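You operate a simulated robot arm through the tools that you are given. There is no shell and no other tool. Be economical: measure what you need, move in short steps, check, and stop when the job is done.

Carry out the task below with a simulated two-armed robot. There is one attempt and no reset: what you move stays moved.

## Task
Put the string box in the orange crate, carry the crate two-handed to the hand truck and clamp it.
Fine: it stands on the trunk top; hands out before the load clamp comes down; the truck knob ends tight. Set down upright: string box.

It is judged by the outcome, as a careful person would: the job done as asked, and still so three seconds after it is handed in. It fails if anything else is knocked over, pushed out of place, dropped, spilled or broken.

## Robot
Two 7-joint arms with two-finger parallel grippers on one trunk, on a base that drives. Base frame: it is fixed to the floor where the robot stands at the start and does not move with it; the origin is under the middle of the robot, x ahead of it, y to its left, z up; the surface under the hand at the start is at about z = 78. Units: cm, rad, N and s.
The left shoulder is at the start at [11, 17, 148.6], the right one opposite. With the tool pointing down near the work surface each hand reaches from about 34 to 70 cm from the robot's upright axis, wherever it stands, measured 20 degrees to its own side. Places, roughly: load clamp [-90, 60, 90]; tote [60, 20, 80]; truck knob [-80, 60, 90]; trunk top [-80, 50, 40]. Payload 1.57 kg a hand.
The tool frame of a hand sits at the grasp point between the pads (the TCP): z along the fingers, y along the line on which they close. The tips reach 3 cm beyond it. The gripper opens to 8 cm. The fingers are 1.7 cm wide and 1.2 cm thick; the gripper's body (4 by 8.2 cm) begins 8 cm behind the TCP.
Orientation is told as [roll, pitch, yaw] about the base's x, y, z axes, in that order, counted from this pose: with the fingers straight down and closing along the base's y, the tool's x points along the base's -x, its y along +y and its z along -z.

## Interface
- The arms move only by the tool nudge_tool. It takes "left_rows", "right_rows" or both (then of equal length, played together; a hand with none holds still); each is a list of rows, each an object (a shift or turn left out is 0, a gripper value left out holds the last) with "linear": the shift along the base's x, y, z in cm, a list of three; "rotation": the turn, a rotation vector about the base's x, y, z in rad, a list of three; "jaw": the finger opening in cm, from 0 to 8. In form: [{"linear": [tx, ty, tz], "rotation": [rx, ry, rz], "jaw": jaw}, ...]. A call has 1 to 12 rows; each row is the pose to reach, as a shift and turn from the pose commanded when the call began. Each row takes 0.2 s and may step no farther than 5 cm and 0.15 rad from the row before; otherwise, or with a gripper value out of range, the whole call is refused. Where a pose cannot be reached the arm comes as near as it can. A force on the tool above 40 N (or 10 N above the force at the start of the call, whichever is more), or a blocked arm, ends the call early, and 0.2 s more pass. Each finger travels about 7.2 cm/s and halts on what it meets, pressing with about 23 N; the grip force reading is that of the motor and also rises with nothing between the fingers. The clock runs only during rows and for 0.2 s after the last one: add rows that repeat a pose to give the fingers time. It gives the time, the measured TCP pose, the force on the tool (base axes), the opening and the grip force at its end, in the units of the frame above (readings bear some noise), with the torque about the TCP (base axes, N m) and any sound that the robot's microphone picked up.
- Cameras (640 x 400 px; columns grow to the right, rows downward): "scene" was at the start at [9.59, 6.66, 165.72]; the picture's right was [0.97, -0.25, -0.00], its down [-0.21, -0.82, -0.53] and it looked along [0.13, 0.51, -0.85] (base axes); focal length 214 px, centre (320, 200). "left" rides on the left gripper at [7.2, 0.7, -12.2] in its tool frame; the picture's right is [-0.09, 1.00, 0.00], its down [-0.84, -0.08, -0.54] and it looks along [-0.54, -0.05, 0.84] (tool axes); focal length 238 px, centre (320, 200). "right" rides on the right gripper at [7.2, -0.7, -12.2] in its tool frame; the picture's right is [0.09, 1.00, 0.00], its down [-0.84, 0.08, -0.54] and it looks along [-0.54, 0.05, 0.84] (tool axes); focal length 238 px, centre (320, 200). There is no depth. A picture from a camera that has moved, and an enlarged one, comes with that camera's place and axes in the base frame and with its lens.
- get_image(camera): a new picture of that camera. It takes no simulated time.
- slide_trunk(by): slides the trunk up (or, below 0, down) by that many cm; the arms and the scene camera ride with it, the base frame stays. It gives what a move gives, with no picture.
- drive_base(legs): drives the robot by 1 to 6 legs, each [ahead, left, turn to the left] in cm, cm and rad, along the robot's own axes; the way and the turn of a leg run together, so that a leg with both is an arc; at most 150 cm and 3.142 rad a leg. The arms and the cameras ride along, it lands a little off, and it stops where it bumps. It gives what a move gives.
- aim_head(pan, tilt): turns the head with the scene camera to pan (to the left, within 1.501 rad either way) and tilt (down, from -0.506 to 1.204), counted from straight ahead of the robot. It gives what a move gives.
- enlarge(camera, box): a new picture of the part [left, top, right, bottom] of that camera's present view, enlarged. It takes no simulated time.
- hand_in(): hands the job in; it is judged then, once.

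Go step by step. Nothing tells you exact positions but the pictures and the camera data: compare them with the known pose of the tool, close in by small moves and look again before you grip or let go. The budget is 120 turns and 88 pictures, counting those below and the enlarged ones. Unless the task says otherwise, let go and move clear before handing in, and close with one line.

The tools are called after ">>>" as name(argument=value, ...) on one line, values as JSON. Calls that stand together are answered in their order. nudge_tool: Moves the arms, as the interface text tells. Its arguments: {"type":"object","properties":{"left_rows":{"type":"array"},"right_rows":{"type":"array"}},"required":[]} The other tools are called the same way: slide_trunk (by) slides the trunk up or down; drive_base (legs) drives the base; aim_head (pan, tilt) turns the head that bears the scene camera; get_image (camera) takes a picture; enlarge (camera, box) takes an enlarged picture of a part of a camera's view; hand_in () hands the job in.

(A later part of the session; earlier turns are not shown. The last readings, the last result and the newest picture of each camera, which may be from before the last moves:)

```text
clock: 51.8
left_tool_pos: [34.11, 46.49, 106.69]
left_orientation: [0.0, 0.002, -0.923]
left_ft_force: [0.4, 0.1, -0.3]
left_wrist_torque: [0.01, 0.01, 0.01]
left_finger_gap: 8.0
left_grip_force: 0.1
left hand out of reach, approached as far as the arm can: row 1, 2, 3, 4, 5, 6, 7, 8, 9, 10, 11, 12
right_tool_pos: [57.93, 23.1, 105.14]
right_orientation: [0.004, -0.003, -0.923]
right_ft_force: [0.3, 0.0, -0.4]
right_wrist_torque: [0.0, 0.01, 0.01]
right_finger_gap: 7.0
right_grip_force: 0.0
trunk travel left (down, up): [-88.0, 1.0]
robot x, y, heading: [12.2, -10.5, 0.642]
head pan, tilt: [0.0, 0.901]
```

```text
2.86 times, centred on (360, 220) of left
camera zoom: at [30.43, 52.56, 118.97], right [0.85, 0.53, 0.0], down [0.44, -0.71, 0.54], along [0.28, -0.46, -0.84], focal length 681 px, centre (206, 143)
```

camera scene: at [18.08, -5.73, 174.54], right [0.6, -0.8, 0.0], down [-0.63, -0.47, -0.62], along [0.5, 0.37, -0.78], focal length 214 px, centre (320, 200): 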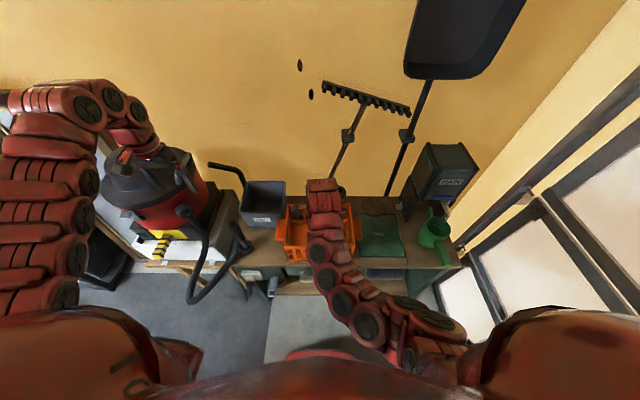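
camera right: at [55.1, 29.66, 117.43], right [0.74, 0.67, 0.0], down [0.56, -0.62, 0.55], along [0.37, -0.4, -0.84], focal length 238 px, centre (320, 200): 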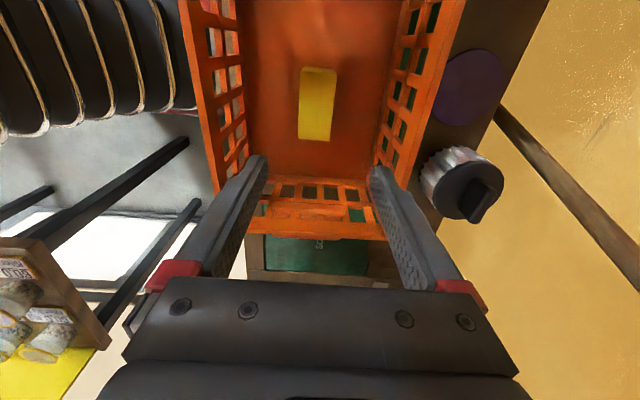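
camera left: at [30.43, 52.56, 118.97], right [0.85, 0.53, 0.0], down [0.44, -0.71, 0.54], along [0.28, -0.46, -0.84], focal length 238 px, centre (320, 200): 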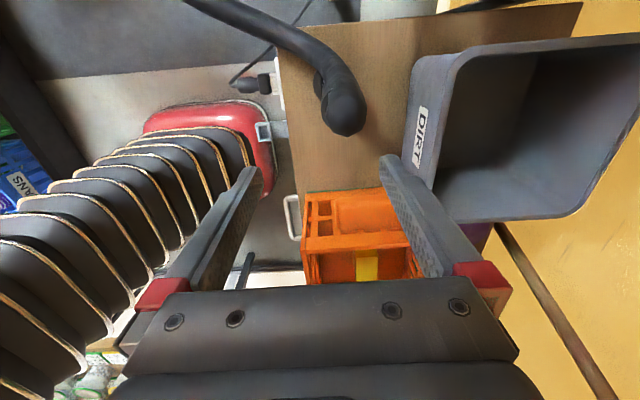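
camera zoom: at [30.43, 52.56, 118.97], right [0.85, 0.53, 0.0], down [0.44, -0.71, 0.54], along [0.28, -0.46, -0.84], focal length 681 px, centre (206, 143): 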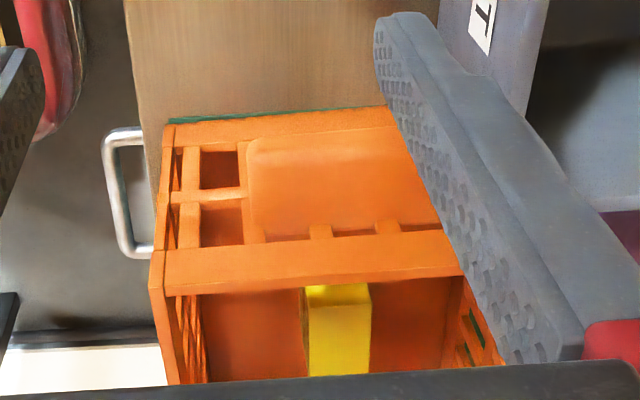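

The handle shape is still unclear, so I'll take the right hand out past the crate's right end for a side view.

>>> nudge_tool(right_rows=[{"linear": [0.95, -2.85, 0], "rotation": [0, 0, 0.142]}, {"linear": [1.9, -5.7, 0], "rotation": [0, 0, 0.284]}, {"linear": [2.85, -8.5, 0], "rotation": [0, 0, 0.426]}, {"linear": [3.8, -11.4, 0], "rotation": [0, 0, 0.568]}, {"linear": [4.75, -14.2, 0], "rotation": [0, 0, 0.71]}, {"linear": [5.7, -17, 0], "rotation": [0, 0, 0.852]}, {"linear": [6.65, -19.9, 0], "rotation": [0, 0, 0.994]}, {"linear": [7.6, -22.7, 0], "rotation": [0, 0, 1.136]}, {"linear": [8.55, -25.6, 0], "rotation": [0, 0, 1.278]}, {"linear": [9.5, -28.4, 0], "rotation": [0, 0, 1.42]}, {"linear": [10.5, -31.3, 0], "rotation": [0, 0, 1.56]}, {"linear": [10.5, -31.3, 0], "rotation": [0, 0, 1.56]}])

>>> nudge_tool(right_rows=[{"rotation": [-0.113, -0.083, 0]}, {"rotation": [-0.226, -0.166, 0]}, {"rotation": [-0.339, -0.249, 0]}, {"rotation": [-0.452, -0.332, 0]}, {"rotation": [-0.565, -0.415, 0], "linear": [0, 0, -3]}, {"rotation": [-0.678, -0.498, 0], "linear": [0, 0, -6]}, {"rotation": [-0.678, -0.498, 0], "linear": [0, 0, -6]}])

>>> get_image(camera="right")

```text
clock: 54.4
left_tool_pos: [34.11, 46.61, 106.74]
left_orientation: [0.0, -0.001, -0.924]
left_ft_force: [-0.6, 0.5, -0.8]
left_wrist_torque: [0.04, 0.02, 0.03]
left_finger_gap: 8.01
left_grip_force: 0.0
right_tool_pos: [68.48, -8.17, 105.49]
right_orientation: [0.005, -0.007, 0.636]
right_ft_force: [0.3, 0.4, 0.0]
right_wrist_torque: [-0.01, 0.0, -0.01]
right_finger_gap: 7.0
right_grip_force: 0.0
trunk travel left (down, up): [-88.0, 1.0]
robot x, y, heading: [11.98, -10.26, 0.635]
head pan, tilt: [0.0, 0.901]
```

```text
clock: 56.0
left_tool_pos: [34.15, 46.56, 106.65]
left_orientation: [0.0, -0.001, -0.924]
left_ft_force: [0.3, -0.1, -0.6]
left_wrist_torque: [0.0, 0.0, -0.01]
left_finger_gap: 7.97
left_grip_force: 0.0
right_tool_pos: [68.56, -7.77, 99.24]
right_orientation: [-0.838, -0.002, 0.639]
right_ft_force: [-0.4, 0.6, 0.3]
right_wrist_torque: [0.0, 0.01, -0.01]
right_finger_gap: 6.98
right_grip_force: 0.1
trunk travel left (down, up): [-88.0, 1.0]
robot x, y, heading: [12.15, -10.33, 0.637]
head pan, tilt: [0.0, 0.901]
```

```text
55 pictures are left
camera right: at [57.6, -5.25, 107.88], right [-0.47, 0.48, -0.74], down [0.4, 0.86, 0.31], along [0.79, -0.15, -0.6], focal length 238 px, centre (320, 200)
```

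right: 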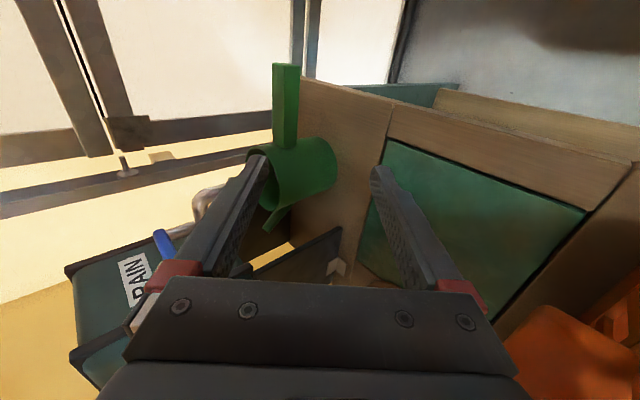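

Tilted the wrong way; rotate the other way so it faces the crate.

>>> nudge_tool(right_rows=[{"rotation": [0.113, 0.083, 0]}, {"rotation": [0.226, 0.166, 0]}, {"rotation": [0.339, 0.249, 0]}, {"rotation": [0.452, 0.332, 0]}, {"rotation": [0.565, 0.415, 0]}, {"rotation": [0.678, 0.498, 0]}, {"rotation": [0.791, 0.581, 0]}, {"rotation": [0.904, 0.664, 0]}, {"rotation": [1.017, 0.747, 0]}, {"rotation": [1.13, 0.83, 0]}, {"rotation": [1.243, 0.913, 0]}, {"rotation": [1.356, 0.996, 0]}])

>>> get_image(camera="right")

```text
clock: 58.6
left_tool_pos: [34.27, 46.42, 106.72]
left_orientation: [0.0, 0.0, -0.922]
left_ft_force: [0.3, 0.4, -0.5]
left_wrist_torque: [-0.02, 0.02, -0.03]
left_finger_gap: 7.99
left_grip_force: 0.1
right_tool_pos: [68.36, -8.23, 99.15]
right_orientation: [0.85, -0.004, 0.63]
right_ft_force: [0.0, 0.0, 0.4]
right_wrist_torque: [0.01, -0.03, 0.03]
right_finger_gap: 7.03
right_grip_force: 0.0
right hand out of reach, approached as far as the arm can: row 8, 9, 10, 11
trunk travel left (down, up): [-88.0, 1.0]
robot x, y, heading: [11.95, -10.29, 0.631]
head pan, tilt: [0.0, 0.901]
```

```text
54 pictures are left
camera right: at [68.15, -20.31, 106.69], right [-0.46, 0.48, 0.75], down [0.88, 0.21, 0.42], along [0.05, 0.86, -0.52], focal length 238 px, centre (320, 200)
```

right: 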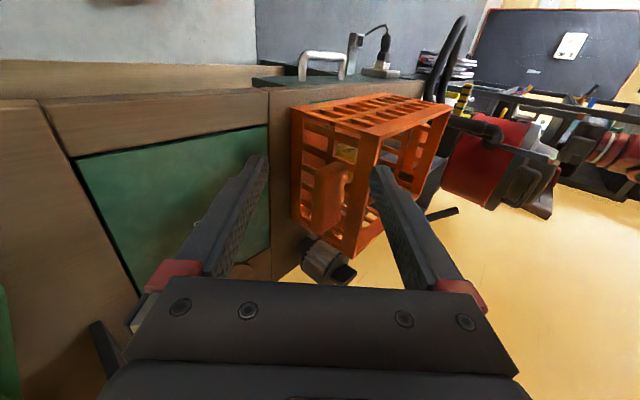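

>>> enlarge(camera="right", box=[270, 80, 470, 270])

```text
2.11 times, centred on (370, 175) of right
camera zoom: at [68.15, -20.31, 106.69], right [-0.46, 0.48, 0.75], down [0.88, 0.21, 0.42], along [0.05, 0.86, -0.52], focal length 502 px, centre (215, 253)
```

zoom: 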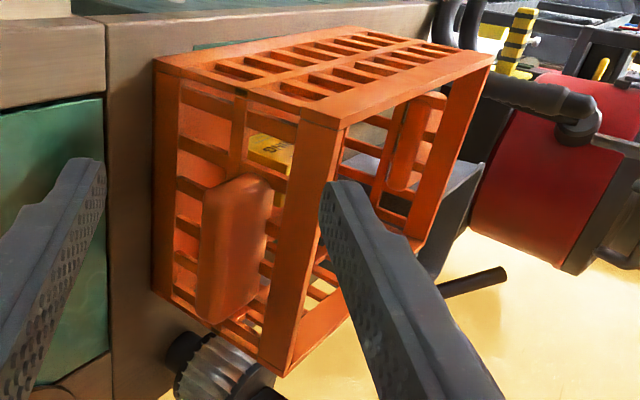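

>>> enlarge(camera="right", box=[320, 150, 380, 250])

```text
4.00 times, centred on (350, 200) of right
camera zoom: at [68.15, -20.31, 106.69], right [-0.46, 0.48, 0.75], down [0.88, 0.21, 0.42], along [0.05, 0.86, -0.52], focal length 953 px, centre (200, 200)
```

zoom: 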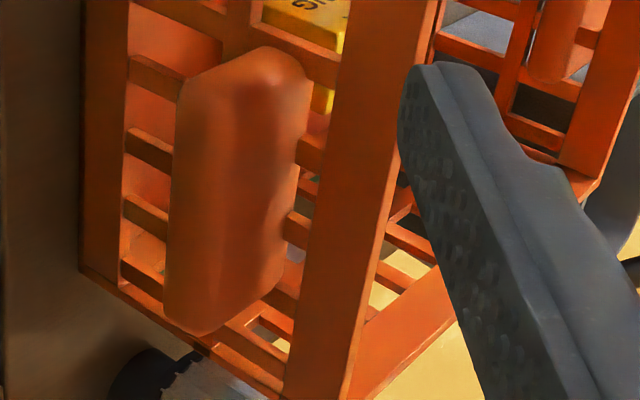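

The handle is a horizontal slab about 4 cm out, 3 cm thick, below the rim. I can grip fingers-down with one finger inside the wall and one outside the handle edge. Positioning both hands above the handles.

>>> nudge_tool(right_rows=[{"rotation": [-0.113, -0.083, 0], "linear": [0, 0, 2]}, {"rotation": [-0.226, -0.166, 0], "linear": [0, 0, 4]}, {"rotation": [-0.339, -0.249, 0], "linear": [0, 0, 5]}, {"rotation": [-0.452, -0.332, 0], "linear": [0, 0, 5]}, {"rotation": [-0.565, -0.415, 0], "linear": [0, 0, 5]}, {"rotation": [-0.678, -0.498, 0], "linear": [0, 0, 5]}, {"rotation": [-0.678, -0.498, 0], "linear": [0, 3.5, 5]}, {"rotation": [-0.678, -0.498, 0], "linear": [-0.2, 7, 5]}, {"rotation": [-0.678, -0.498, 0], "linear": [-0.4, 10.5, 5]}, {"rotation": [-0.678, -0.498, 0], "linear": [-0.6, 14, 5]}, {"rotation": [-0.678, -0.498, 0], "linear": [-0.8, 17.4, 5]}, {"rotation": [-0.678, -0.498, 0], "linear": [-0.8, 17.4, 5]}], left_rows=[{"linear": [0.6, -0.2, 0], "rotation": [0, 0, 0.142]}, {"linear": [1.2, -0.4, 0], "rotation": [0, 0, 0.284]}, {"linear": [1.8, -0.6, 0], "rotation": [0, 0, 0.426]}, {"linear": [3, -1.5, 0], "rotation": [0, 0, 0.568]}, {"linear": [4.3, -2.5, 0], "rotation": [0, 0, 0.71]}, {"linear": [5.6, -3.5, 0], "rotation": [0, 0, 0.852]}, {"linear": [6.9, -4.5, 0], "rotation": [0, 0, 0.994]}, {"linear": [8.2, -5.5, 0], "rotation": [0, 0, 1.136]}, {"linear": [9.5, -6.5, 0], "rotation": [0, 0, 1.278]}, {"linear": [10.8, -7.5, 0], "rotation": [0, 0, 1.42]}, {"linear": [12.3, -8.6, 0], "rotation": [0, 0, 1.56]}, {"linear": [12.3, -8.6, 0], "rotation": [0, 0, 1.56]}])

>>> get_image(camera="right")

>>> get_image(camera="left")

```text
clock: 61.2
left_tool_pos: [46.34, 37.99, 106.66]
left_orientation: [-0.004, 0.001, 0.637]
left_ft_force: [-1.0, -0.6, 0.0]
left_wrist_torque: [-0.01, -0.03, 0.0]
left_finger_gap: 7.97
left_grip_force: 0.1
right_tool_pos: [67.64, 9.48, 104.23]
right_orientation: [0.005, -0.004, 0.635]
right_ft_force: [-0.4, -0.2, 0.0]
right_wrist_torque: [0.01, 0.0, -0.01]
right_finger_gap: 7.01
right_grip_force: 0.1
right hand out of reach, approached as far as the arm can: row 1, 2, 3, 4, 5
trunk travel left (down, up): [-88.0, 1.0]
robot x, y, heading: [11.71, -10.05, 0.636]
head pan, tilt: [0.0, 0.901]
```

```text
51 pictures are left
camera right: at [62.28, 4.53, 116.41], right [-0.67, 0.75, 0.0], down [0.63, 0.56, 0.55], along [0.4, 0.37, -0.84], focal length 238 px, centre (320, 200)
```

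right: 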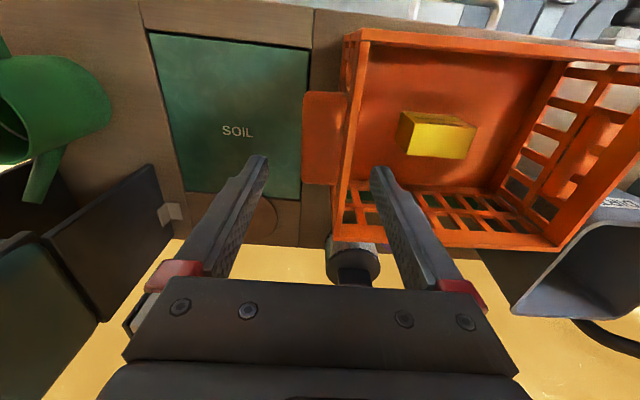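

```text
50 pictures are left
camera left: at [40.08, 34.18, 118.91], right [-0.52, 0.85, 0.0], down [0.72, 0.44, 0.54], along [0.46, 0.28, -0.84], focal length 238 px, centre (320, 200)
```

left: 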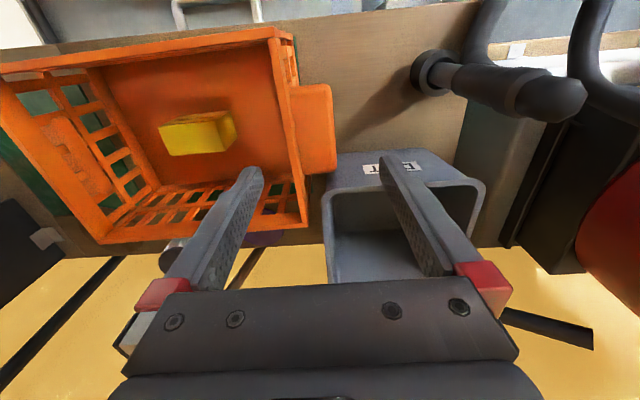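

Handles located: right grip point ≈ (68.1, 11.6), left ≈ (48.4, 38.0), rim z≈93. Moving above them with jaws fully open, staying above the rim.

>>> nudge_tool(right_rows=[{"linear": [0.2, 1, -2], "jaw": 8}, {"linear": [0.46, 2.17, -4], "jaw": 8}, {"linear": [0.46, 2.17, -5.5], "jaw": 8}, {"linear": [0.46, 2.17, -5.5], "jaw": 8}], left_rows=[{"linear": [1, 0, -3], "jaw": 8}, {"linear": [2.06, 0, -6], "jaw": 8}, {"linear": [2.06, 0, -8], "jaw": 8}, {"linear": [2.06, 0, -8], "jaw": 8}])

>>> get_image(camera="right")

>>> get_image(camera="left")

```text
clock: 62.2
left_tool_pos: [48.25, 38.02, 98.52]
left_orientation: [0.001, -0.001, 0.635]
left_ft_force: [-0.9, 0.0, 0.4]
left_wrist_torque: [0.02, 0.05, 0.01]
left_finger_gap: 7.99
left_grip_force: 0.0
right_tool_pos: [68.08, 11.46, 98.68]
right_orientation: [0.004, -0.006, 0.634]
right_ft_force: [-0.8, -0.8, -0.3]
right_wrist_torque: [-0.02, -0.02, 0.0]
right_finger_gap: 8.0
right_grip_force: 0.0
trunk travel left (down, up): [-88.0, 1.0]
robot x, y, heading: [12.41, -10.49, 0.639]
head pan, tilt: [0.0, 0.901]
```

```text
49 pictures are left
camera right: at [62.73, 6.59, 110.87], right [-0.67, 0.75, 0.0], down [0.63, 0.56, 0.55], along [0.41, 0.37, -0.84], focal length 238 px, centre (320, 200)
```

right: 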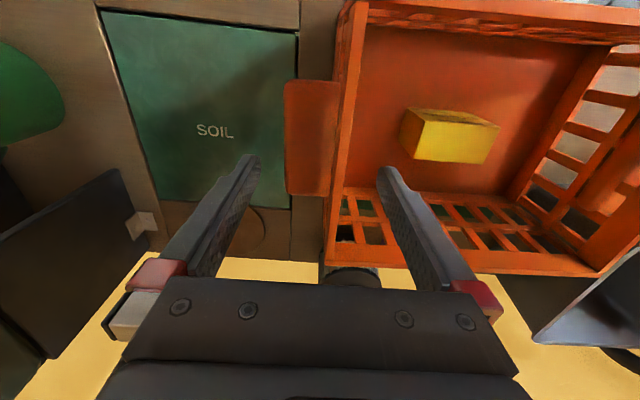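

```text
48 pictures are left
camera left: at [42.0, 34.21, 110.76], right [-0.52, 0.85, 0.0], down [0.72, 0.44, 0.54], along [0.46, 0.28, -0.84], focal length 238 px, centre (320, 200)
```

left: 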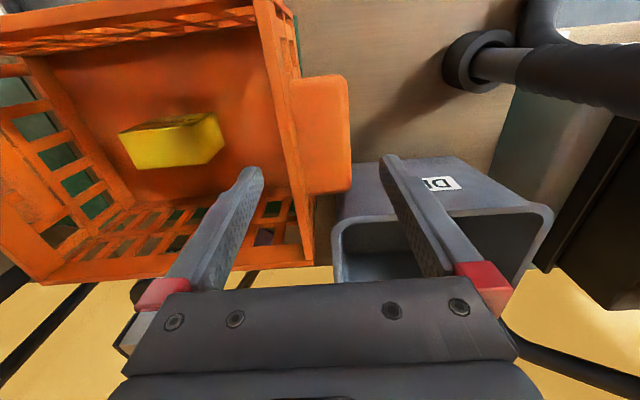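

Alignment is good; a small outward tweak on the right, then both descend around wall and handle.

>>> nudge_tool(right_rows=[{"linear": [0.3, -0.4, -2]}, {"linear": [0.3, -0.4, -4.5]}, {"linear": [0.3, -0.4, -7]}, {"linear": [0.3, -0.4, -9]}, {"linear": [0.3, -0.4, -11]}, {"linear": [0.3, -0.4, -11]}], left_rows=[{"linear": [0, 0, -2]}, {"linear": [0, 0, -4.5]}, {"linear": [0, 0, -7]}, {"linear": [0, 0, -9]}, {"linear": [0, 0, -11]}, {"linear": [0, 0, -11]}])

>>> get_image(camera="right")

>>> get_image(camera="left")

```text
clock: 63.6
left_tool_pos: [48.47, 37.91, 87.74]
left_orientation: [0.0, -0.002, 0.637]
left_ft_force: [-0.3, 0.1, 0.0]
left_wrist_torque: [-0.03, 0.04, 0.0]
left_finger_gap: 7.99
left_grip_force: 0.2
right_tool_pos: [68.33, 11.2, 87.98]
right_orientation: [0.005, -0.004, 0.637]
right_ft_force: [0.1, -0.4, -0.1]
right_wrist_torque: [0.0, 0.04, 0.0]
right_finger_gap: 8.0
right_grip_force: 0.1
trunk travel left (down, up): [-88.0, 1.0]
robot x, y, heading: [11.95, -10.62, 0.639]
head pan, tilt: [0.0, 0.901]
```

```text
47 pictures are left
camera right: at [62.92, 6.33, 100.08], right [-0.67, 0.75, 0.0], down [0.63, 0.56, 0.55], along [0.41, 0.37, -0.84], focal length 238 px, centre (320, 200)
```

right: 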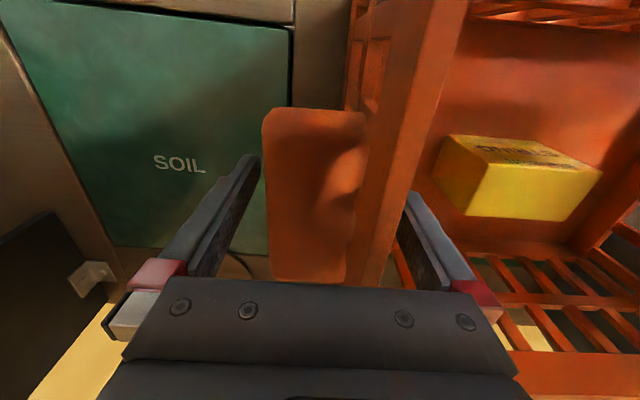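

```text
46 pictures are left
camera left: at [42.31, 34.15, 99.99], right [-0.52, 0.85, 0.0], down [0.72, 0.44, 0.54], along [0.47, 0.28, -0.84], focal length 238 px, centre (320, 200)
```

left: 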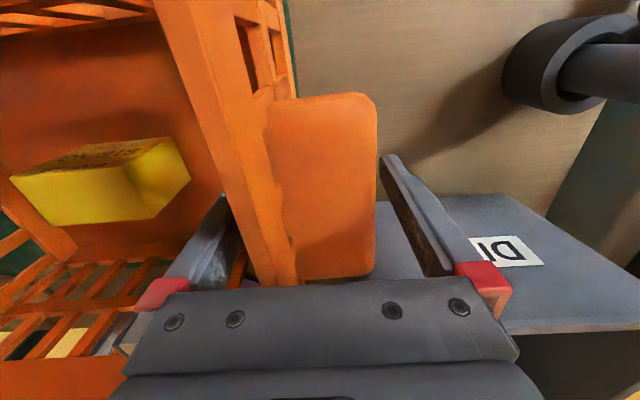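

Both hands straddle wall and handle cleanly. Down a bit more and close.

>>> nudge_tool(right_rows=[{"linear": [0, 0, -1.2]}, {"linear": [0, 0, -1.2], "jaw": 7}, {"linear": [0, 0, -1.2], "jaw": 6.3}, {"linear": [0, 0, -1.2], "jaw": 5.6}, {"linear": [0, 0, -1.2], "jaw": 4.8}, {"linear": [0, 0, -1.2], "jaw": 4}, {"linear": [0, 0, -1.2], "jaw": 4}, {"linear": [0, 0, -1.2], "jaw": 4}], left_rows=[{"linear": [0, 0, -1.2]}, {"linear": [0, 0, -1.2], "jaw": 7}, {"linear": [0, 0, -1.2], "jaw": 6.3}, {"linear": [0, 0, -1.2], "jaw": 5.6}, {"linear": [0, 0, -1.2], "jaw": 4.8}, {"linear": [0, 0, -1.2], "jaw": 4}, {"linear": [0, 0, -1.2], "jaw": 4}, {"linear": [0, 0, -1.2], "jaw": 4}])

>>> get_image(camera="left")

```text
clock: 65.4
left_tool_pos: [48.42, 37.9, 86.47]
left_orientation: [0.001, -0.002, 0.636]
left_ft_force: [-5.2, 6.2, 0.0]
left_wrist_torque: [-0.31, 0.02, 0.43]
left_finger_gap: 5.8
left_grip_force: 22.6
right_tool_pos: [68.25, 11.04, 86.53]
right_orientation: [0.004, -0.004, 0.637]
right_ft_force: [2.7, -8.8, 1.9]
right_wrist_torque: [0.19, -0.14, 0.35]
right_finger_gap: 5.8
right_grip_force: 23.4
trunk travel left (down, up): [-88.0, 1.0]
robot x, y, heading: [12.28, -10.57, 0.638]
head pan, tilt: [0.0, 0.901]
```

```text
45 pictures are left
camera left: at [42.21, 34.18, 98.81], right [-0.52, 0.85, 0.0], down [0.72, 0.44, 0.54], along [0.46, 0.28, -0.84], focal length 238 px, centre (320, 200)
```

left: 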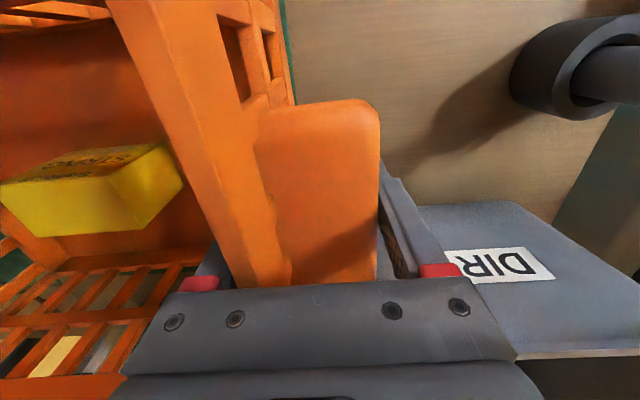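

Both gripped at 5.8 cm. Test lift of 3 cm.

>>> nudge_tool(right_rows=[{"linear": [0, 0, 0.5]}, {"linear": [0, 0, 1]}, {"linear": [0, 0, 1.5]}, {"linear": [0, 0, 2]}, {"linear": [0, 0, 2.5]}, {"linear": [0, 0, 3]}, {"linear": [0, 0, 3]}], left_rows=[{"linear": [0, 0, 0.5]}, {"linear": [0, 0, 1]}, {"linear": [0, 0, 1.5]}, {"linear": [0, 0, 2]}, {"linear": [0, 0, 2.5]}, {"linear": [0, 0, 3]}, {"linear": [0, 0, 3]}])

>>> get_image(camera="scene")

```text
clock: 67.0
left_tool_pos: [48.57, 38.0, 89.56]
left_orientation: [0.0, 0.001, 0.636]
left_ft_force: [-6.2, 11.3, -3.7]
left_wrist_torque: [-0.06, 0.08, 0.45]
left_finger_gap: 5.8
left_grip_force: 22.7
right_tool_pos: [68.41, 11.1, 89.5]
right_orientation: [0.004, -0.003, 0.636]
right_ft_force: [6.3, -10.4, -4.6]
right_wrist_torque: [0.05, -0.02, 0.15]
right_finger_gap: 5.77
right_grip_force: 22.9
trunk travel left (down, up): [-88.0, 1.0]
robot x, y, heading: [11.65, -10.36, 0.635]
head pan, tilt: [0.0, 0.901]
```

```text
44 pictures are left
camera scene: at [24.4, -1.11, 174.53], right [0.59, -0.8, 0.0], down [-0.63, -0.47, -0.62], along [0.5, 0.37, -0.78], focal length 214 px, centre (320, 200)
```

scene: 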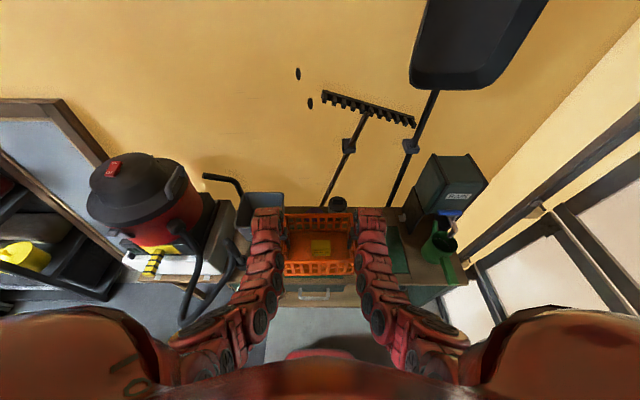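

Lift is level, about 4 N per hand. Raise more, then back away from the bench.

>>> nudge_tool(right_rows=[{"linear": [0, 0, 1]}, {"linear": [0, 0, 2]}, {"linear": [0, 0, 3]}, {"linear": [0, 0, 4]}, {"linear": [0, 0, 5]}, {"linear": [0, 0, 6]}, {"linear": [0, 0, 7]}, {"linear": [0, 0, 8]}, {"linear": [0, 0, 8]}], left_rows=[{"linear": [0, 0, 1]}, {"linear": [0, 0, 2]}, {"linear": [0, 0, 3]}, {"linear": [0, 0, 4]}, {"linear": [0, 0, 5]}, {"linear": [0, 0, 6]}, {"linear": [0, 0, 7]}, {"linear": [0, 0, 8]}, {"linear": [0, 0, 8]}])

>>> drive_base(legs=[[-12, 0, 0], [-13, 0, 0]])

>>> get_image(camera="scene")

```text
clock: 69.0
left_tool_pos: [48.4, 38.13, 97.58]
left_orientation: [-0.003, 0.001, 0.638]
left_ft_force: [2.3, 4.1, -4.0]
left_wrist_torque: [0.08, -0.1, 0.84]
left_finger_gap: 5.8
left_grip_force: 23.3
right_tool_pos: [68.31, 11.25, 97.44]
right_orientation: [0.005, -0.001, 0.636]
right_ft_force: [-1.4, -4.8, -4.4]
right_wrist_torque: [-0.33, 0.01, 0.69]
right_finger_gap: 5.78
right_grip_force: 22.7
trunk travel left (down, up): [-88.0, 1.0]
robot x, y, heading: [11.81, -10.18, 0.635]
head pan, tilt: [0.0, 0.901]
```

```text
clock: 71.1
left_tool_pos: [28.36, 23.12, 97.28]
left_orientation: [-0.002, 0.003, 0.635]
left_ft_force: [8.0, -4.0, -3.1]
left_wrist_torque: [0.17, 0.14, 0.4]
left_finger_gap: 5.83
left_grip_force: 22.7
right_tool_pos: [48.28, -3.62, 97.39]
right_orientation: [0.005, -0.001, 0.634]
right_ft_force: [-6.5, 5.1, -5.8]
right_wrist_torque: [-0.42, -0.21, 0.47]
right_finger_gap: 5.83
right_grip_force: 23.5
trunk travel left (down, up): [-88.0, 1.0]
robot x, y, heading: [-8.43, -25.57, 0.633]
head pan, tilt: [0.0, 0.901]
```

```text
43 pictures are left
camera scene: at [4.44, -15.86, 174.5], right [0.59, -0.81, 0.0], down [-0.63, -0.47, -0.62], along [0.5, 0.37, -0.79], focal length 214 px, centre (320, 200)
```

scene: 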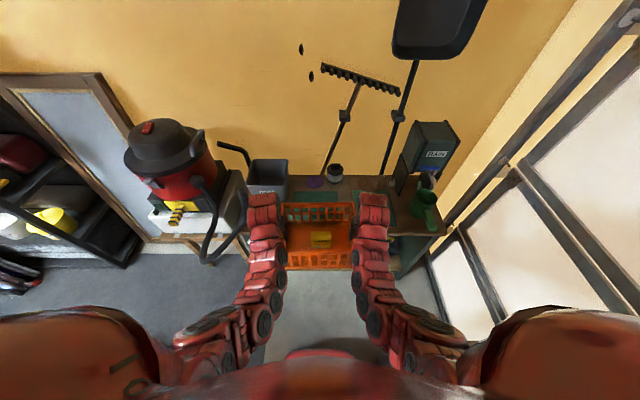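

Clear of the bench. Now turning left 1.6 rad towards the truck.

>>> drive_base(legs=[[0, 0, 0.8], [0, 0, 0.8]])

>>> aim_head(pan=0.0, tilt=0.7)

>>> get_image(camera="scene")

```text
clock: 75.7
left_tool_pos: [-56.86, 10.83, 97.43]
left_orientation: [-0.003, 0.0, 2.214]
left_ft_force: [-0.6, 2.7, -4.2]
left_wrist_torque: [-0.17, 0.05, 0.48]
left_finger_gap: 5.79
left_grip_force: 22.8
right_tool_pos: [-30.31, 31.04, 97.53]
right_orientation: [0.006, -0.001, 2.216]
right_ft_force: [0.7, -2.1, -4.8]
right_wrist_torque: [0.18, -0.12, 0.48]
right_finger_gap: 5.82
right_grip_force: 22.6
trunk travel left (down, up): [-88.0, 1.0]
robot x, y, heading: [-8.48, -25.51, 2.213]
head pan, tilt: [0.0, 0.901]
```

```text
clock: 76.4
left_tool_pos: [-56.88, 10.84, 97.47]
left_orientation: [-0.002, 0.0, 2.216]
left_ft_force: [-2.1, 1.4, -4.5]
left_wrist_torque: [-0.3, 0.09, 0.4]
left_finger_gap: 5.82
left_grip_force: 23.2
right_tool_pos: [-30.32, 30.94, 97.51]
right_orientation: [0.004, -0.003, 2.218]
right_ft_force: [1.6, -1.1, -5.0]
right_wrist_torque: [0.31, -0.12, 0.27]
right_finger_gap: 5.78
right_grip_force: 22.9
trunk travel left (down, up): [-88.0, 1.0]
robot x, y, heading: [-7.77, -25.28, 2.215]
head pan, tilt: [0.0, 0.7]
```

```text
42 pictures are left
camera scene: at [-18.4, -11.98, 176.14], right [0.8, 0.6, 0.0], down [0.39, -0.52, -0.76], along [-0.46, 0.61, -0.65], focal length 214 px, centre (320, 200)
```

scene: 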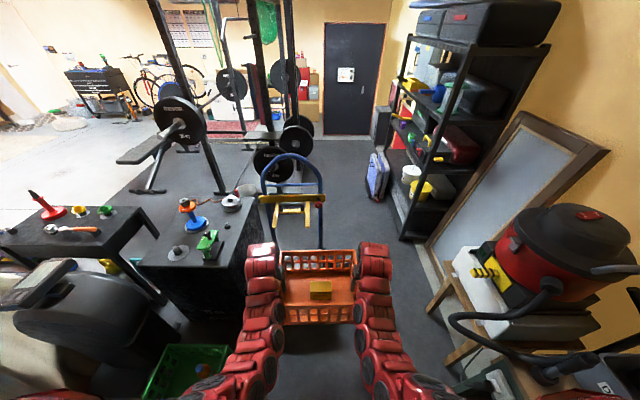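

>>> enlarge(camera="scene", box=[230, 140, 360, 260])

```text
3.33 times, centred on (295, 200) of scene
camera zoom: at [-18.4, -11.98, 176.14], right [0.8, 0.6, 0.0], down [0.39, -0.52, -0.76], along [-0.46, 0.61, -0.65], focal length 715 px, centre (403, 200)
```

zoom: 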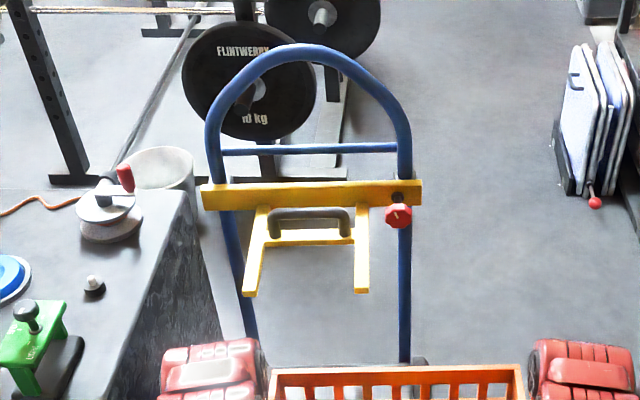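

The clamp has a grey grip handle between its prongs and a red star knob on the right upright. Aligning heading and lateral position with the truck, then lowering the trunk to pass below the clamp.

>>> drive_base(legs=[[0, 0, 0.028], [0, 13, 0]])

>>> slide_trunk(by=-20)

>>> slide_trunk(by=-20)

>>> get_image(camera="scene")

```text
clock: 78.0
left_tool_pos: [-68.02, 1.3, 97.51]
left_orientation: [-0.001, 0.0, 2.245]
left_ft_force: [-2.7, 2.5, -4.8]
left_wrist_torque: [-0.2, -0.02, 0.57]
left_finger_gap: 5.79
left_grip_force: 23.0
right_tool_pos: [-42.06, 22.31, 97.4]
right_orientation: [0.006, -0.003, 2.246]
right_ft_force: [2.8, -2.4, -4.9]
right_wrist_torque: [0.22, -0.12, 0.59]
right_finger_gap: 5.78
right_grip_force: 23.1
trunk travel left (down, up): [-88.0, 1.0]
robot x, y, heading: [-18.21, -33.36, 2.24]
head pan, tilt: [0.0, 0.7]
```

```text
clock: 80.2
left_tool_pos: [-68.11, 1.18, 77.46]
left_orientation: [-0.002, 0.0, 2.245]
left_ft_force: [-2.8, 2.0, -4.6]
left_wrist_torque: [-0.07, 0.05, 0.49]
left_finger_gap: 5.79
left_grip_force: 23.0
right_tool_pos: [-42.21, 22.14, 77.5]
right_orientation: [0.005, -0.004, 2.247]
right_ft_force: [2.3, -2.3, -4.1]
right_wrist_torque: [0.19, -0.25, 0.5]
right_finger_gap: 5.81
right_grip_force: 23.4
trunk travel left (down, up): [-68.0, 21.0]
robot x, y, heading: [-18.3, -33.13, 2.239]
head pan, tilt: [0.0, 0.7]
```

```text
clock: 82.4
left_tool_pos: [-68.15, 1.25, 57.41]
left_orientation: [0.0, -0.001, 2.245]
left_ft_force: [-1.9, 1.8, -4.0]
left_wrist_torque: [-0.09, -0.03, 0.44]
left_finger_gap: 5.82
left_grip_force: 23.1
right_tool_pos: [-42.01, 22.24, 57.42]
right_orientation: [0.004, -0.003, 2.246]
right_ft_force: [2.1, -1.7, -5.5]
right_wrist_torque: [0.14, -0.17, 0.4]
right_finger_gap: 5.79
right_grip_force: 23.0
trunk travel left (down, up): [-48.0, 41.0]
robot x, y, heading: [-18.34, -33.18, 2.239]
head pan, tilt: [0.0, 0.7]
```

```text
40 pictures are left
camera scene: at [-28.91, -20.42, 136.15], right [0.78, 0.62, 0.0], down [0.4, -0.5, -0.76], along [-0.48, 0.6, -0.64], focal length 214 px, centre (320, 200)
```

scene: 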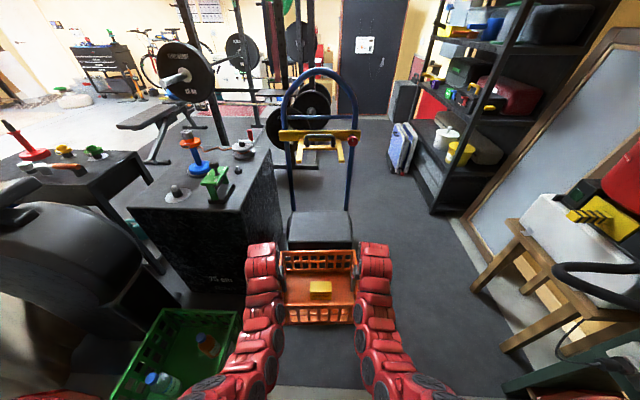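

>>> enlarge(camera="scene", box=[240, 120, 400, 340])

```text
1.82 times, centred on (320, 230) of scene
camera zoom: at [-28.91, -20.42, 136.15], right [0.78, 0.62, 0.0], down [0.4, -0.5, -0.76], along [-0.48, 0.6, -0.64], focal length 390 px, centre (320, 146)
```

zoom: 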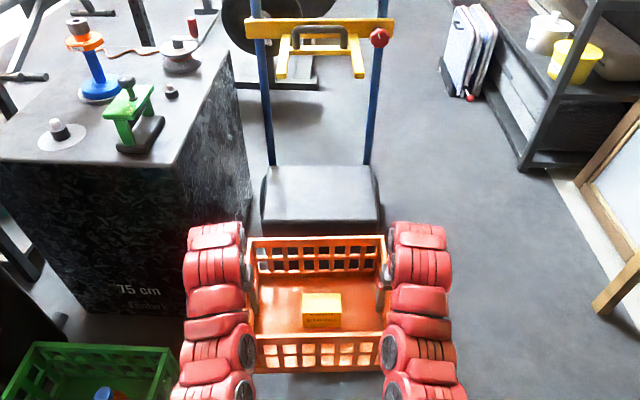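

Well aligned (about 0.4 cm right needed). Driving 24 cm ahead, just short of the prongs, then checking heights.

>>> drive_base(legs=[[24, -0.4, 0]])

>>> get_image(camera="scene")

>>> get_image(camera="right")

```text
clock: 84.1
left_tool_pos: [-82.54, 19.38, 57.45]
left_orientation: [-0.001, 0.001, 2.249]
left_ft_force: [-1.8, 1.4, -4.1]
left_wrist_torque: [-0.15, -0.07, 0.38]
left_finger_gap: 5.81
left_grip_force: 23.0
right_tool_pos: [-56.59, 40.49, 57.39]
right_orientation: [0.006, -0.001, 2.25]
right_ft_force: [0.9, -1.0, -5.4]
right_wrist_torque: [0.23, -0.19, 0.37]
right_finger_gap: 5.81
right_grip_force: 23.1
trunk travel left (down, up): [-48.0, 41.0]
robot x, y, heading: [-32.72, -15.2, 2.247]
head pan, tilt: [0.0, 0.7]
```

```text
38 pictures are left
camera scene: at [-43.26, -1.98, 136.13], right [0.78, 0.63, 0.0], down [0.4, -0.5, -0.76], along [-0.48, 0.59, -0.65], focal length 214 px, centre (320, 200)
```

scene: 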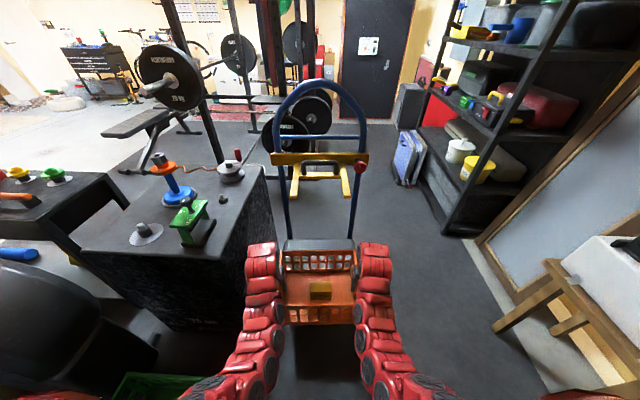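

```text
37 pictures are left
camera right: at [-51.46, 35.3, 69.6], right [-0.72, -0.7, 0.01], down [-0.58, 0.6, 0.54], along [-0.38, 0.39, -0.84], focal length 238 px, centre (320, 200)
```

right: 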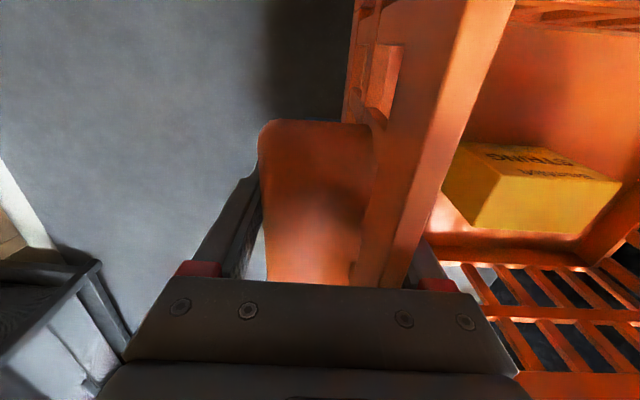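

>>> enlarge(camera="scene", box=[240, 130, 400, 340])

```text
1.90 times, centred on (320, 235) of scene
camera zoom: at [-43.26, -1.98, 136.13], right [0.78, 0.63, 0.0], down [0.4, -0.5, -0.76], along [-0.48, 0.59, -0.65], focal length 408 px, centre (320, 133)
```

zoom: 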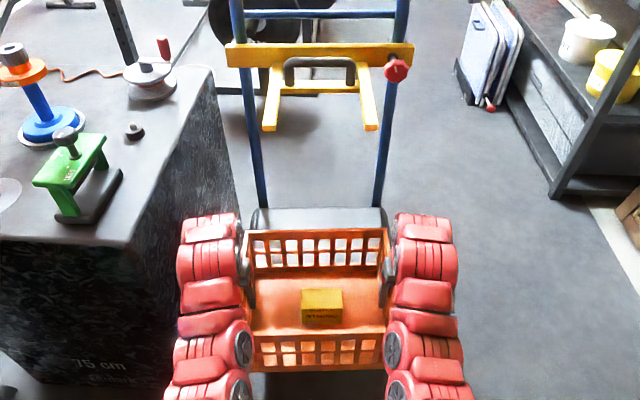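

Prong tips are at z≈90, the trunk top ≈42, and arms clear the prongs laterally. Advancing 20 cm with a small right trim.

>>> drive_base(legs=[[12, -0.7, 0], [8, 0, 0]])

>>> get_image(camera="scene")

>>> get_image(camera="right")

>>> get_image(camera="left")

```text
clock: 86.0
left_tool_pos: [-94.52, 35.6, 57.34]
left_orientation: [0.0, 0.002, 2.249]
left_ft_force: [-2.4, 2.7, -4.6]
left_wrist_torque: [-0.15, 0.07, 0.45]
left_finger_gap: 5.78
left_grip_force: 23.3
right_tool_pos: [-68.55, 56.54, 57.4]
right_orientation: [0.004, -0.001, 2.248]
right_ft_force: [1.8, -1.3, -4.0]
right_wrist_torque: [0.09, -0.14, 0.47]
right_finger_gap: 5.81
right_grip_force: 23.7
trunk travel left (down, up): [-48.0, 41.0]
robot x, y, heading: [-44.7, 1.46, 2.246]
head pan, tilt: [0.0, 0.7]
```

```text
35 pictures are left
camera scene: at [-55.29, 14.13, 136.13], right [0.78, 0.63, 0.0], down [0.4, -0.5, -0.76], along [-0.48, 0.6, -0.65], focal length 214 px, centre (320, 200)
```

scene: 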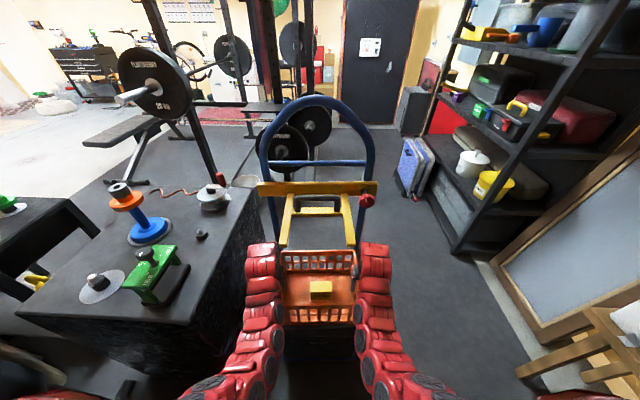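

```text
34 pictures are left
camera right: at [-63.44, 51.4, 69.58], right [-0.72, -0.7, 0.01], down [-0.58, 0.6, 0.54], along [-0.38, 0.39, -0.84], focal length 238 px, centre (320, 200)
```

right: 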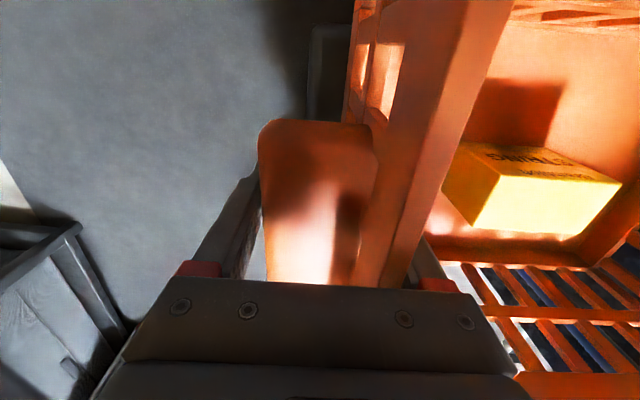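

```text
33 pictures are left
camera left: at [-90.54, 29.51, 69.68], right [-0.83, -0.55, 0.0], down [-0.47, 0.7, 0.54], along [-0.3, 0.45, -0.84], focal length 238 px, centre (320, 200)
```

left: 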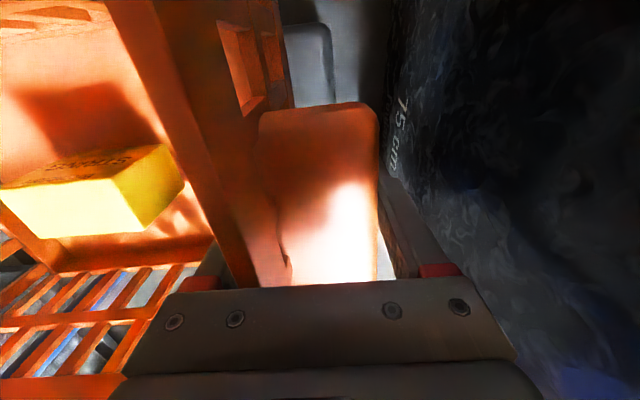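

Crate is centred laterally on the trunk; it needs about 1.7 cm more ahead. Shift with arms, then check the rear gap.

>>> nudge_tool(right_rows=[{"linear": [-0.35, 0.44, 0]}, {"linear": [-0.7, 0.88, 0]}, {"linear": [-1.06, 1.33, 0]}, {"linear": [-1.06, 1.33, 0]}], left_rows=[{"linear": [-0.35, 0.44, 0]}, {"linear": [-0.7, 0.88, 0]}, {"linear": [-1.06, 1.33, 0]}, {"linear": [-1.06, 1.33, 0]}])

>>> enlarge(camera="scene", box=[230, 160, 410, 350])

```text
clock: 87.0
left_tool_pos: [-95.55, 36.86, 57.41]
left_orientation: [-0.001, 0.0, 2.248]
left_ft_force: [0.1, 5.6, -4.1]
left_wrist_torque: [-0.05, 0.45, 0.55]
left_finger_gap: 5.8
left_grip_force: 22.7
right_tool_pos: [-69.75, 57.81, 57.31]
right_orientation: [0.008, 0.0, 2.252]
right_ft_force: [0.0, -4.3, -4.8]
right_wrist_torque: [0.02, -0.5, 0.63]
right_finger_gap: 5.79
right_grip_force: 23.1
trunk travel left (down, up): [-48.0, 41.0]
robot x, y, heading: [-44.77, 0.94, 2.245]
head pan, tilt: [0.0, 0.7]
```

```text
2.11 times, centred on (320, 255) of scene
camera zoom: at [-55.21, 14.02, 136.15], right [0.78, 0.63, 0.0], down [0.4, -0.5, -0.76], along [-0.48, 0.6, -0.64], focal length 452 px, centre (320, 84)
```

zoom: 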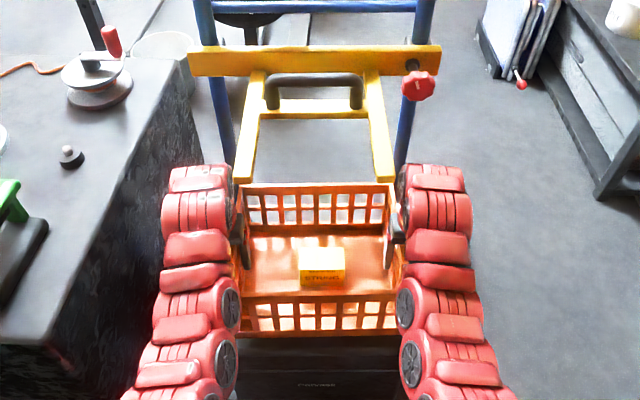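

Prongs clear of the arms. Lowering 5 cm by trunk, then gently by arms until contact.

>>> slide_trunk(by=-5)

>>> nudge_tool(right_rows=[{"linear": [0, 0, -0.4]}, {"linear": [0, 0, -0.8]}, {"linear": [0, 0, -1.2]}, {"linear": [0, 0, -1.6]}, {"linear": [0, 0, -2.0]}, {"linear": [0, 0, -2.4]}, {"linear": [0, 0, -2.8]}, {"linear": [0, 0, -3.2]}], left_rows=[{"linear": [0, 0, -0.4]}, {"linear": [0, 0, -0.8]}, {"linear": [0, 0, -1.2]}, {"linear": [0, 0, -1.6]}, {"linear": [0, 0, -2.0]}, {"linear": [0, 0, -2.4]}, {"linear": [0, 0, -2.8]}, {"linear": [0, 0, -3.2]}])

```text
clock: 87.9
left_tool_pos: [-95.5, 36.83, 52.48]
left_orientation: [-0.002, -0.001, 2.248]
left_ft_force: [2.0, 7.7, -2.0]
left_wrist_torque: [0.13, 0.09, 0.74]
left_finger_gap: 5.8
left_grip_force: 22.7
right_tool_pos: [-69.64, 57.9, 52.37]
right_orientation: [0.008, -0.003, 2.249]
right_ft_force: [-2.8, -6.6, -7.2]
right_wrist_torque: [0.23, -0.68, 0.72]
right_finger_gap: 5.79
right_grip_force: 23.1
trunk travel left (down, up): [-43.0, 46.0]
robot x, y, heading: [-44.84, 1.12, 2.247]
head pan, tilt: [0.0, 0.7]
```

```text
clock: 89.5
left_tool_pos: [-95.38, 36.93, 50.32]
left_orientation: [-0.003, -0.013, 2.246]
left_ft_force: [6.7, -7.7, 30.1]
left_wrist_torque: [-0.04, -0.93, 0.14]
left_finger_gap: 5.81
left_grip_force: 22.8
right_tool_pos: [-69.61, 58.01, 50.34]
right_orientation: [0.007, -0.016, 2.25]
right_ft_force: [3.2, -3.0, 19.8]
right_wrist_torque: [-0.3, -0.38, 0.2]
right_finger_gap: 5.83
right_grip_force: 23.6
trunk travel left (down, up): [-43.0, 46.0]
robot x, y, heading: [-44.65, 1.19, 2.245]
head pan, tilt: [0.0, 0.7]
stopped in row 8 (left hand): the force on the tool passed its limit at 44 N (the readings are from after the stop); the commanded pose is now the measured one
```

Contact at TCP z≈50.3 (trunk top ≈42.2). Checking the placement before releasing.

>>> get_image(camera="right")

>>> get_image(camera="left")

>>> enlarge(camera="scene", box=[230, 160, 410, 350])

```text
31 pictures are left
camera right: at [-64.34, 52.71, 62.39], right [-0.72, -0.7, 0.01], down [-0.58, 0.6, 0.56], along [-0.39, 0.4, -0.83], focal length 238 px, centre (320, 200)
```

right: 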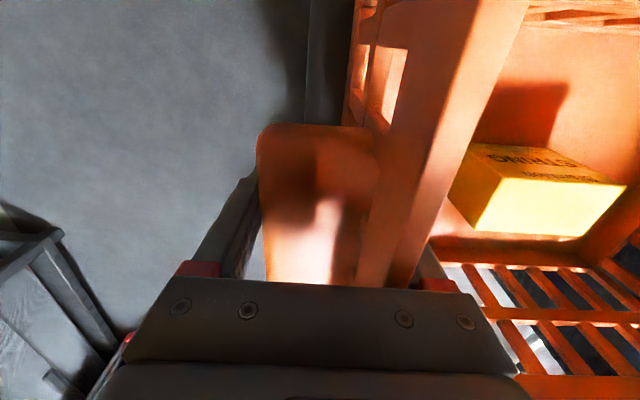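

```text
30 pictures are left
camera left: at [-91.45, 30.73, 62.51], right [-0.83, -0.55, 0.0], down [-0.46, 0.7, 0.55], along [-0.3, 0.46, -0.83], focal length 238 px, centre (320, 200)
```

left: 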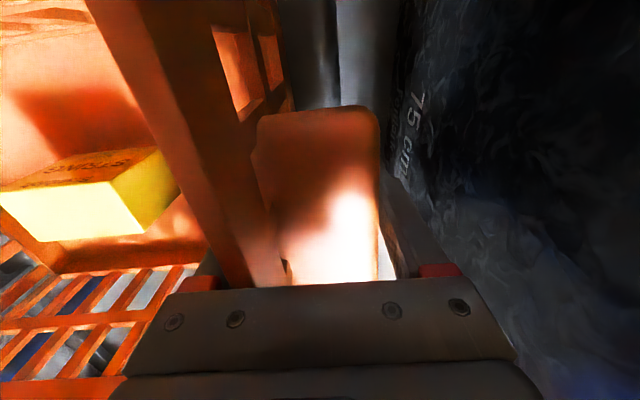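

```text
2.11 times, centred on (320, 255) of scene
camera zoom: at [-54.74, 13.49, 131.29], right [0.78, 0.63, 0.0], down [0.4, -0.5, -0.77], along [-0.48, 0.6, -0.64], focal length 452 px, centre (320, 84)
```

zoom: 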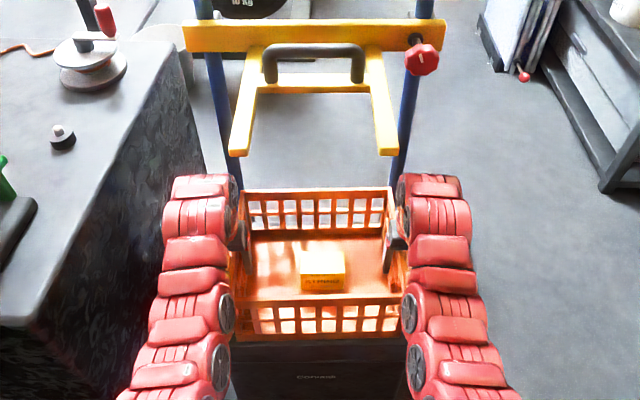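

Crate is seated on the trunk. Easing load, opening both hands together.

>>> nudge_tool(right_rows=[{"linear": [0, 0, 0.15]}, {"linear": [0, 0, 0.3]}, {"linear": [0, 0, 0.3], "jaw": 6.5}, {"linear": [0, 0, 0.3], "jaw": 7.3}, {"linear": [0, 0, 0.3], "jaw": 8}, {"linear": [0, 0, 0.3], "jaw": 8}, {"linear": [0, 0, 0.3], "jaw": 8}], left_rows=[{"linear": [0, 0, 0.15]}, {"linear": [0, 0, 0.3]}, {"linear": [0, 0, 0.3], "jaw": 6.5}, {"linear": [0, 0, 0.3], "jaw": 7.3}, {"linear": [0, 0, 0.3], "jaw": 8}, {"linear": [0, 0, 0.3], "jaw": 8}, {"linear": [0, 0, 0.3], "jaw": 8}])

>>> get_image(camera="right")

>>> get_image(camera="left")

```text
clock: 91.2
left_tool_pos: [-95.51, 37.02, 50.33]
left_orientation: [-0.004, -0.003, 2.246]
left_ft_force: [0.1, 0.6, -0.1]
left_wrist_torque: [-0.02, -0.03, 0.01]
left_finger_gap: 8.01
left_grip_force: 0.0
right_tool_pos: [-69.66, 58.16, 50.15]
right_orientation: [0.007, -0.009, 2.25]
right_ft_force: [0.4, -1.1, 0.7]
right_wrist_torque: [0.02, -0.05, 0.0]
right_finger_gap: 7.98
right_grip_force: 0.0
trunk travel left (down, up): [-43.0, 46.0]
robot x, y, heading: [-44.34, 1.23, 2.246]
head pan, tilt: [0.0, 0.7]
```

```text
28 pictures are left
camera right: at [-64.5, 52.87, 62.28], right [-0.72, -0.7, 0.01], down [-0.58, 0.6, 0.55], along [-0.39, 0.39, -0.83], focal length 238 px, centre (320, 200)
```

right: 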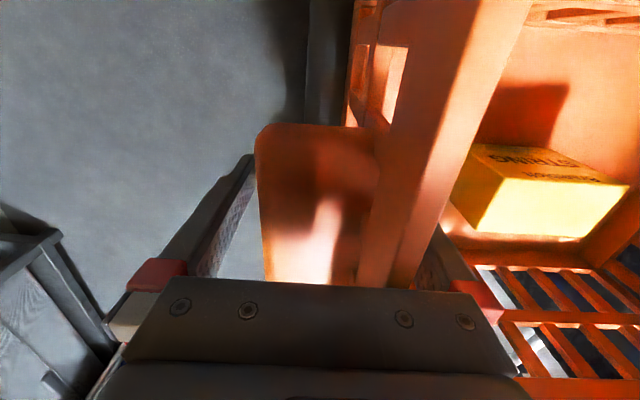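

```text
27 pictures are left
camera left: at [-91.61, 30.9, 62.43], right [-0.83, -0.55, 0.0], down [-0.46, 0.7, 0.55], along [-0.3, 0.46, -0.84], focal length 238 px, centre (320, 200)
```

left: 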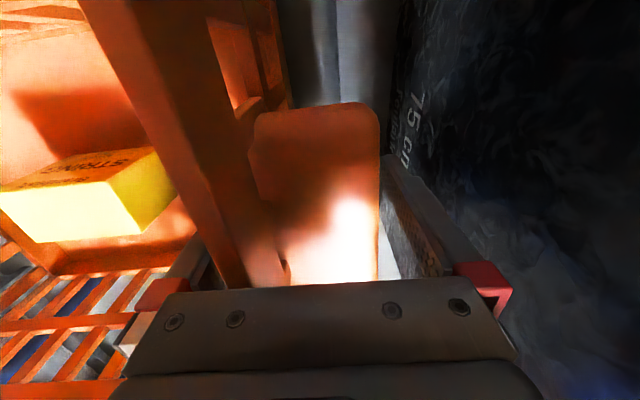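

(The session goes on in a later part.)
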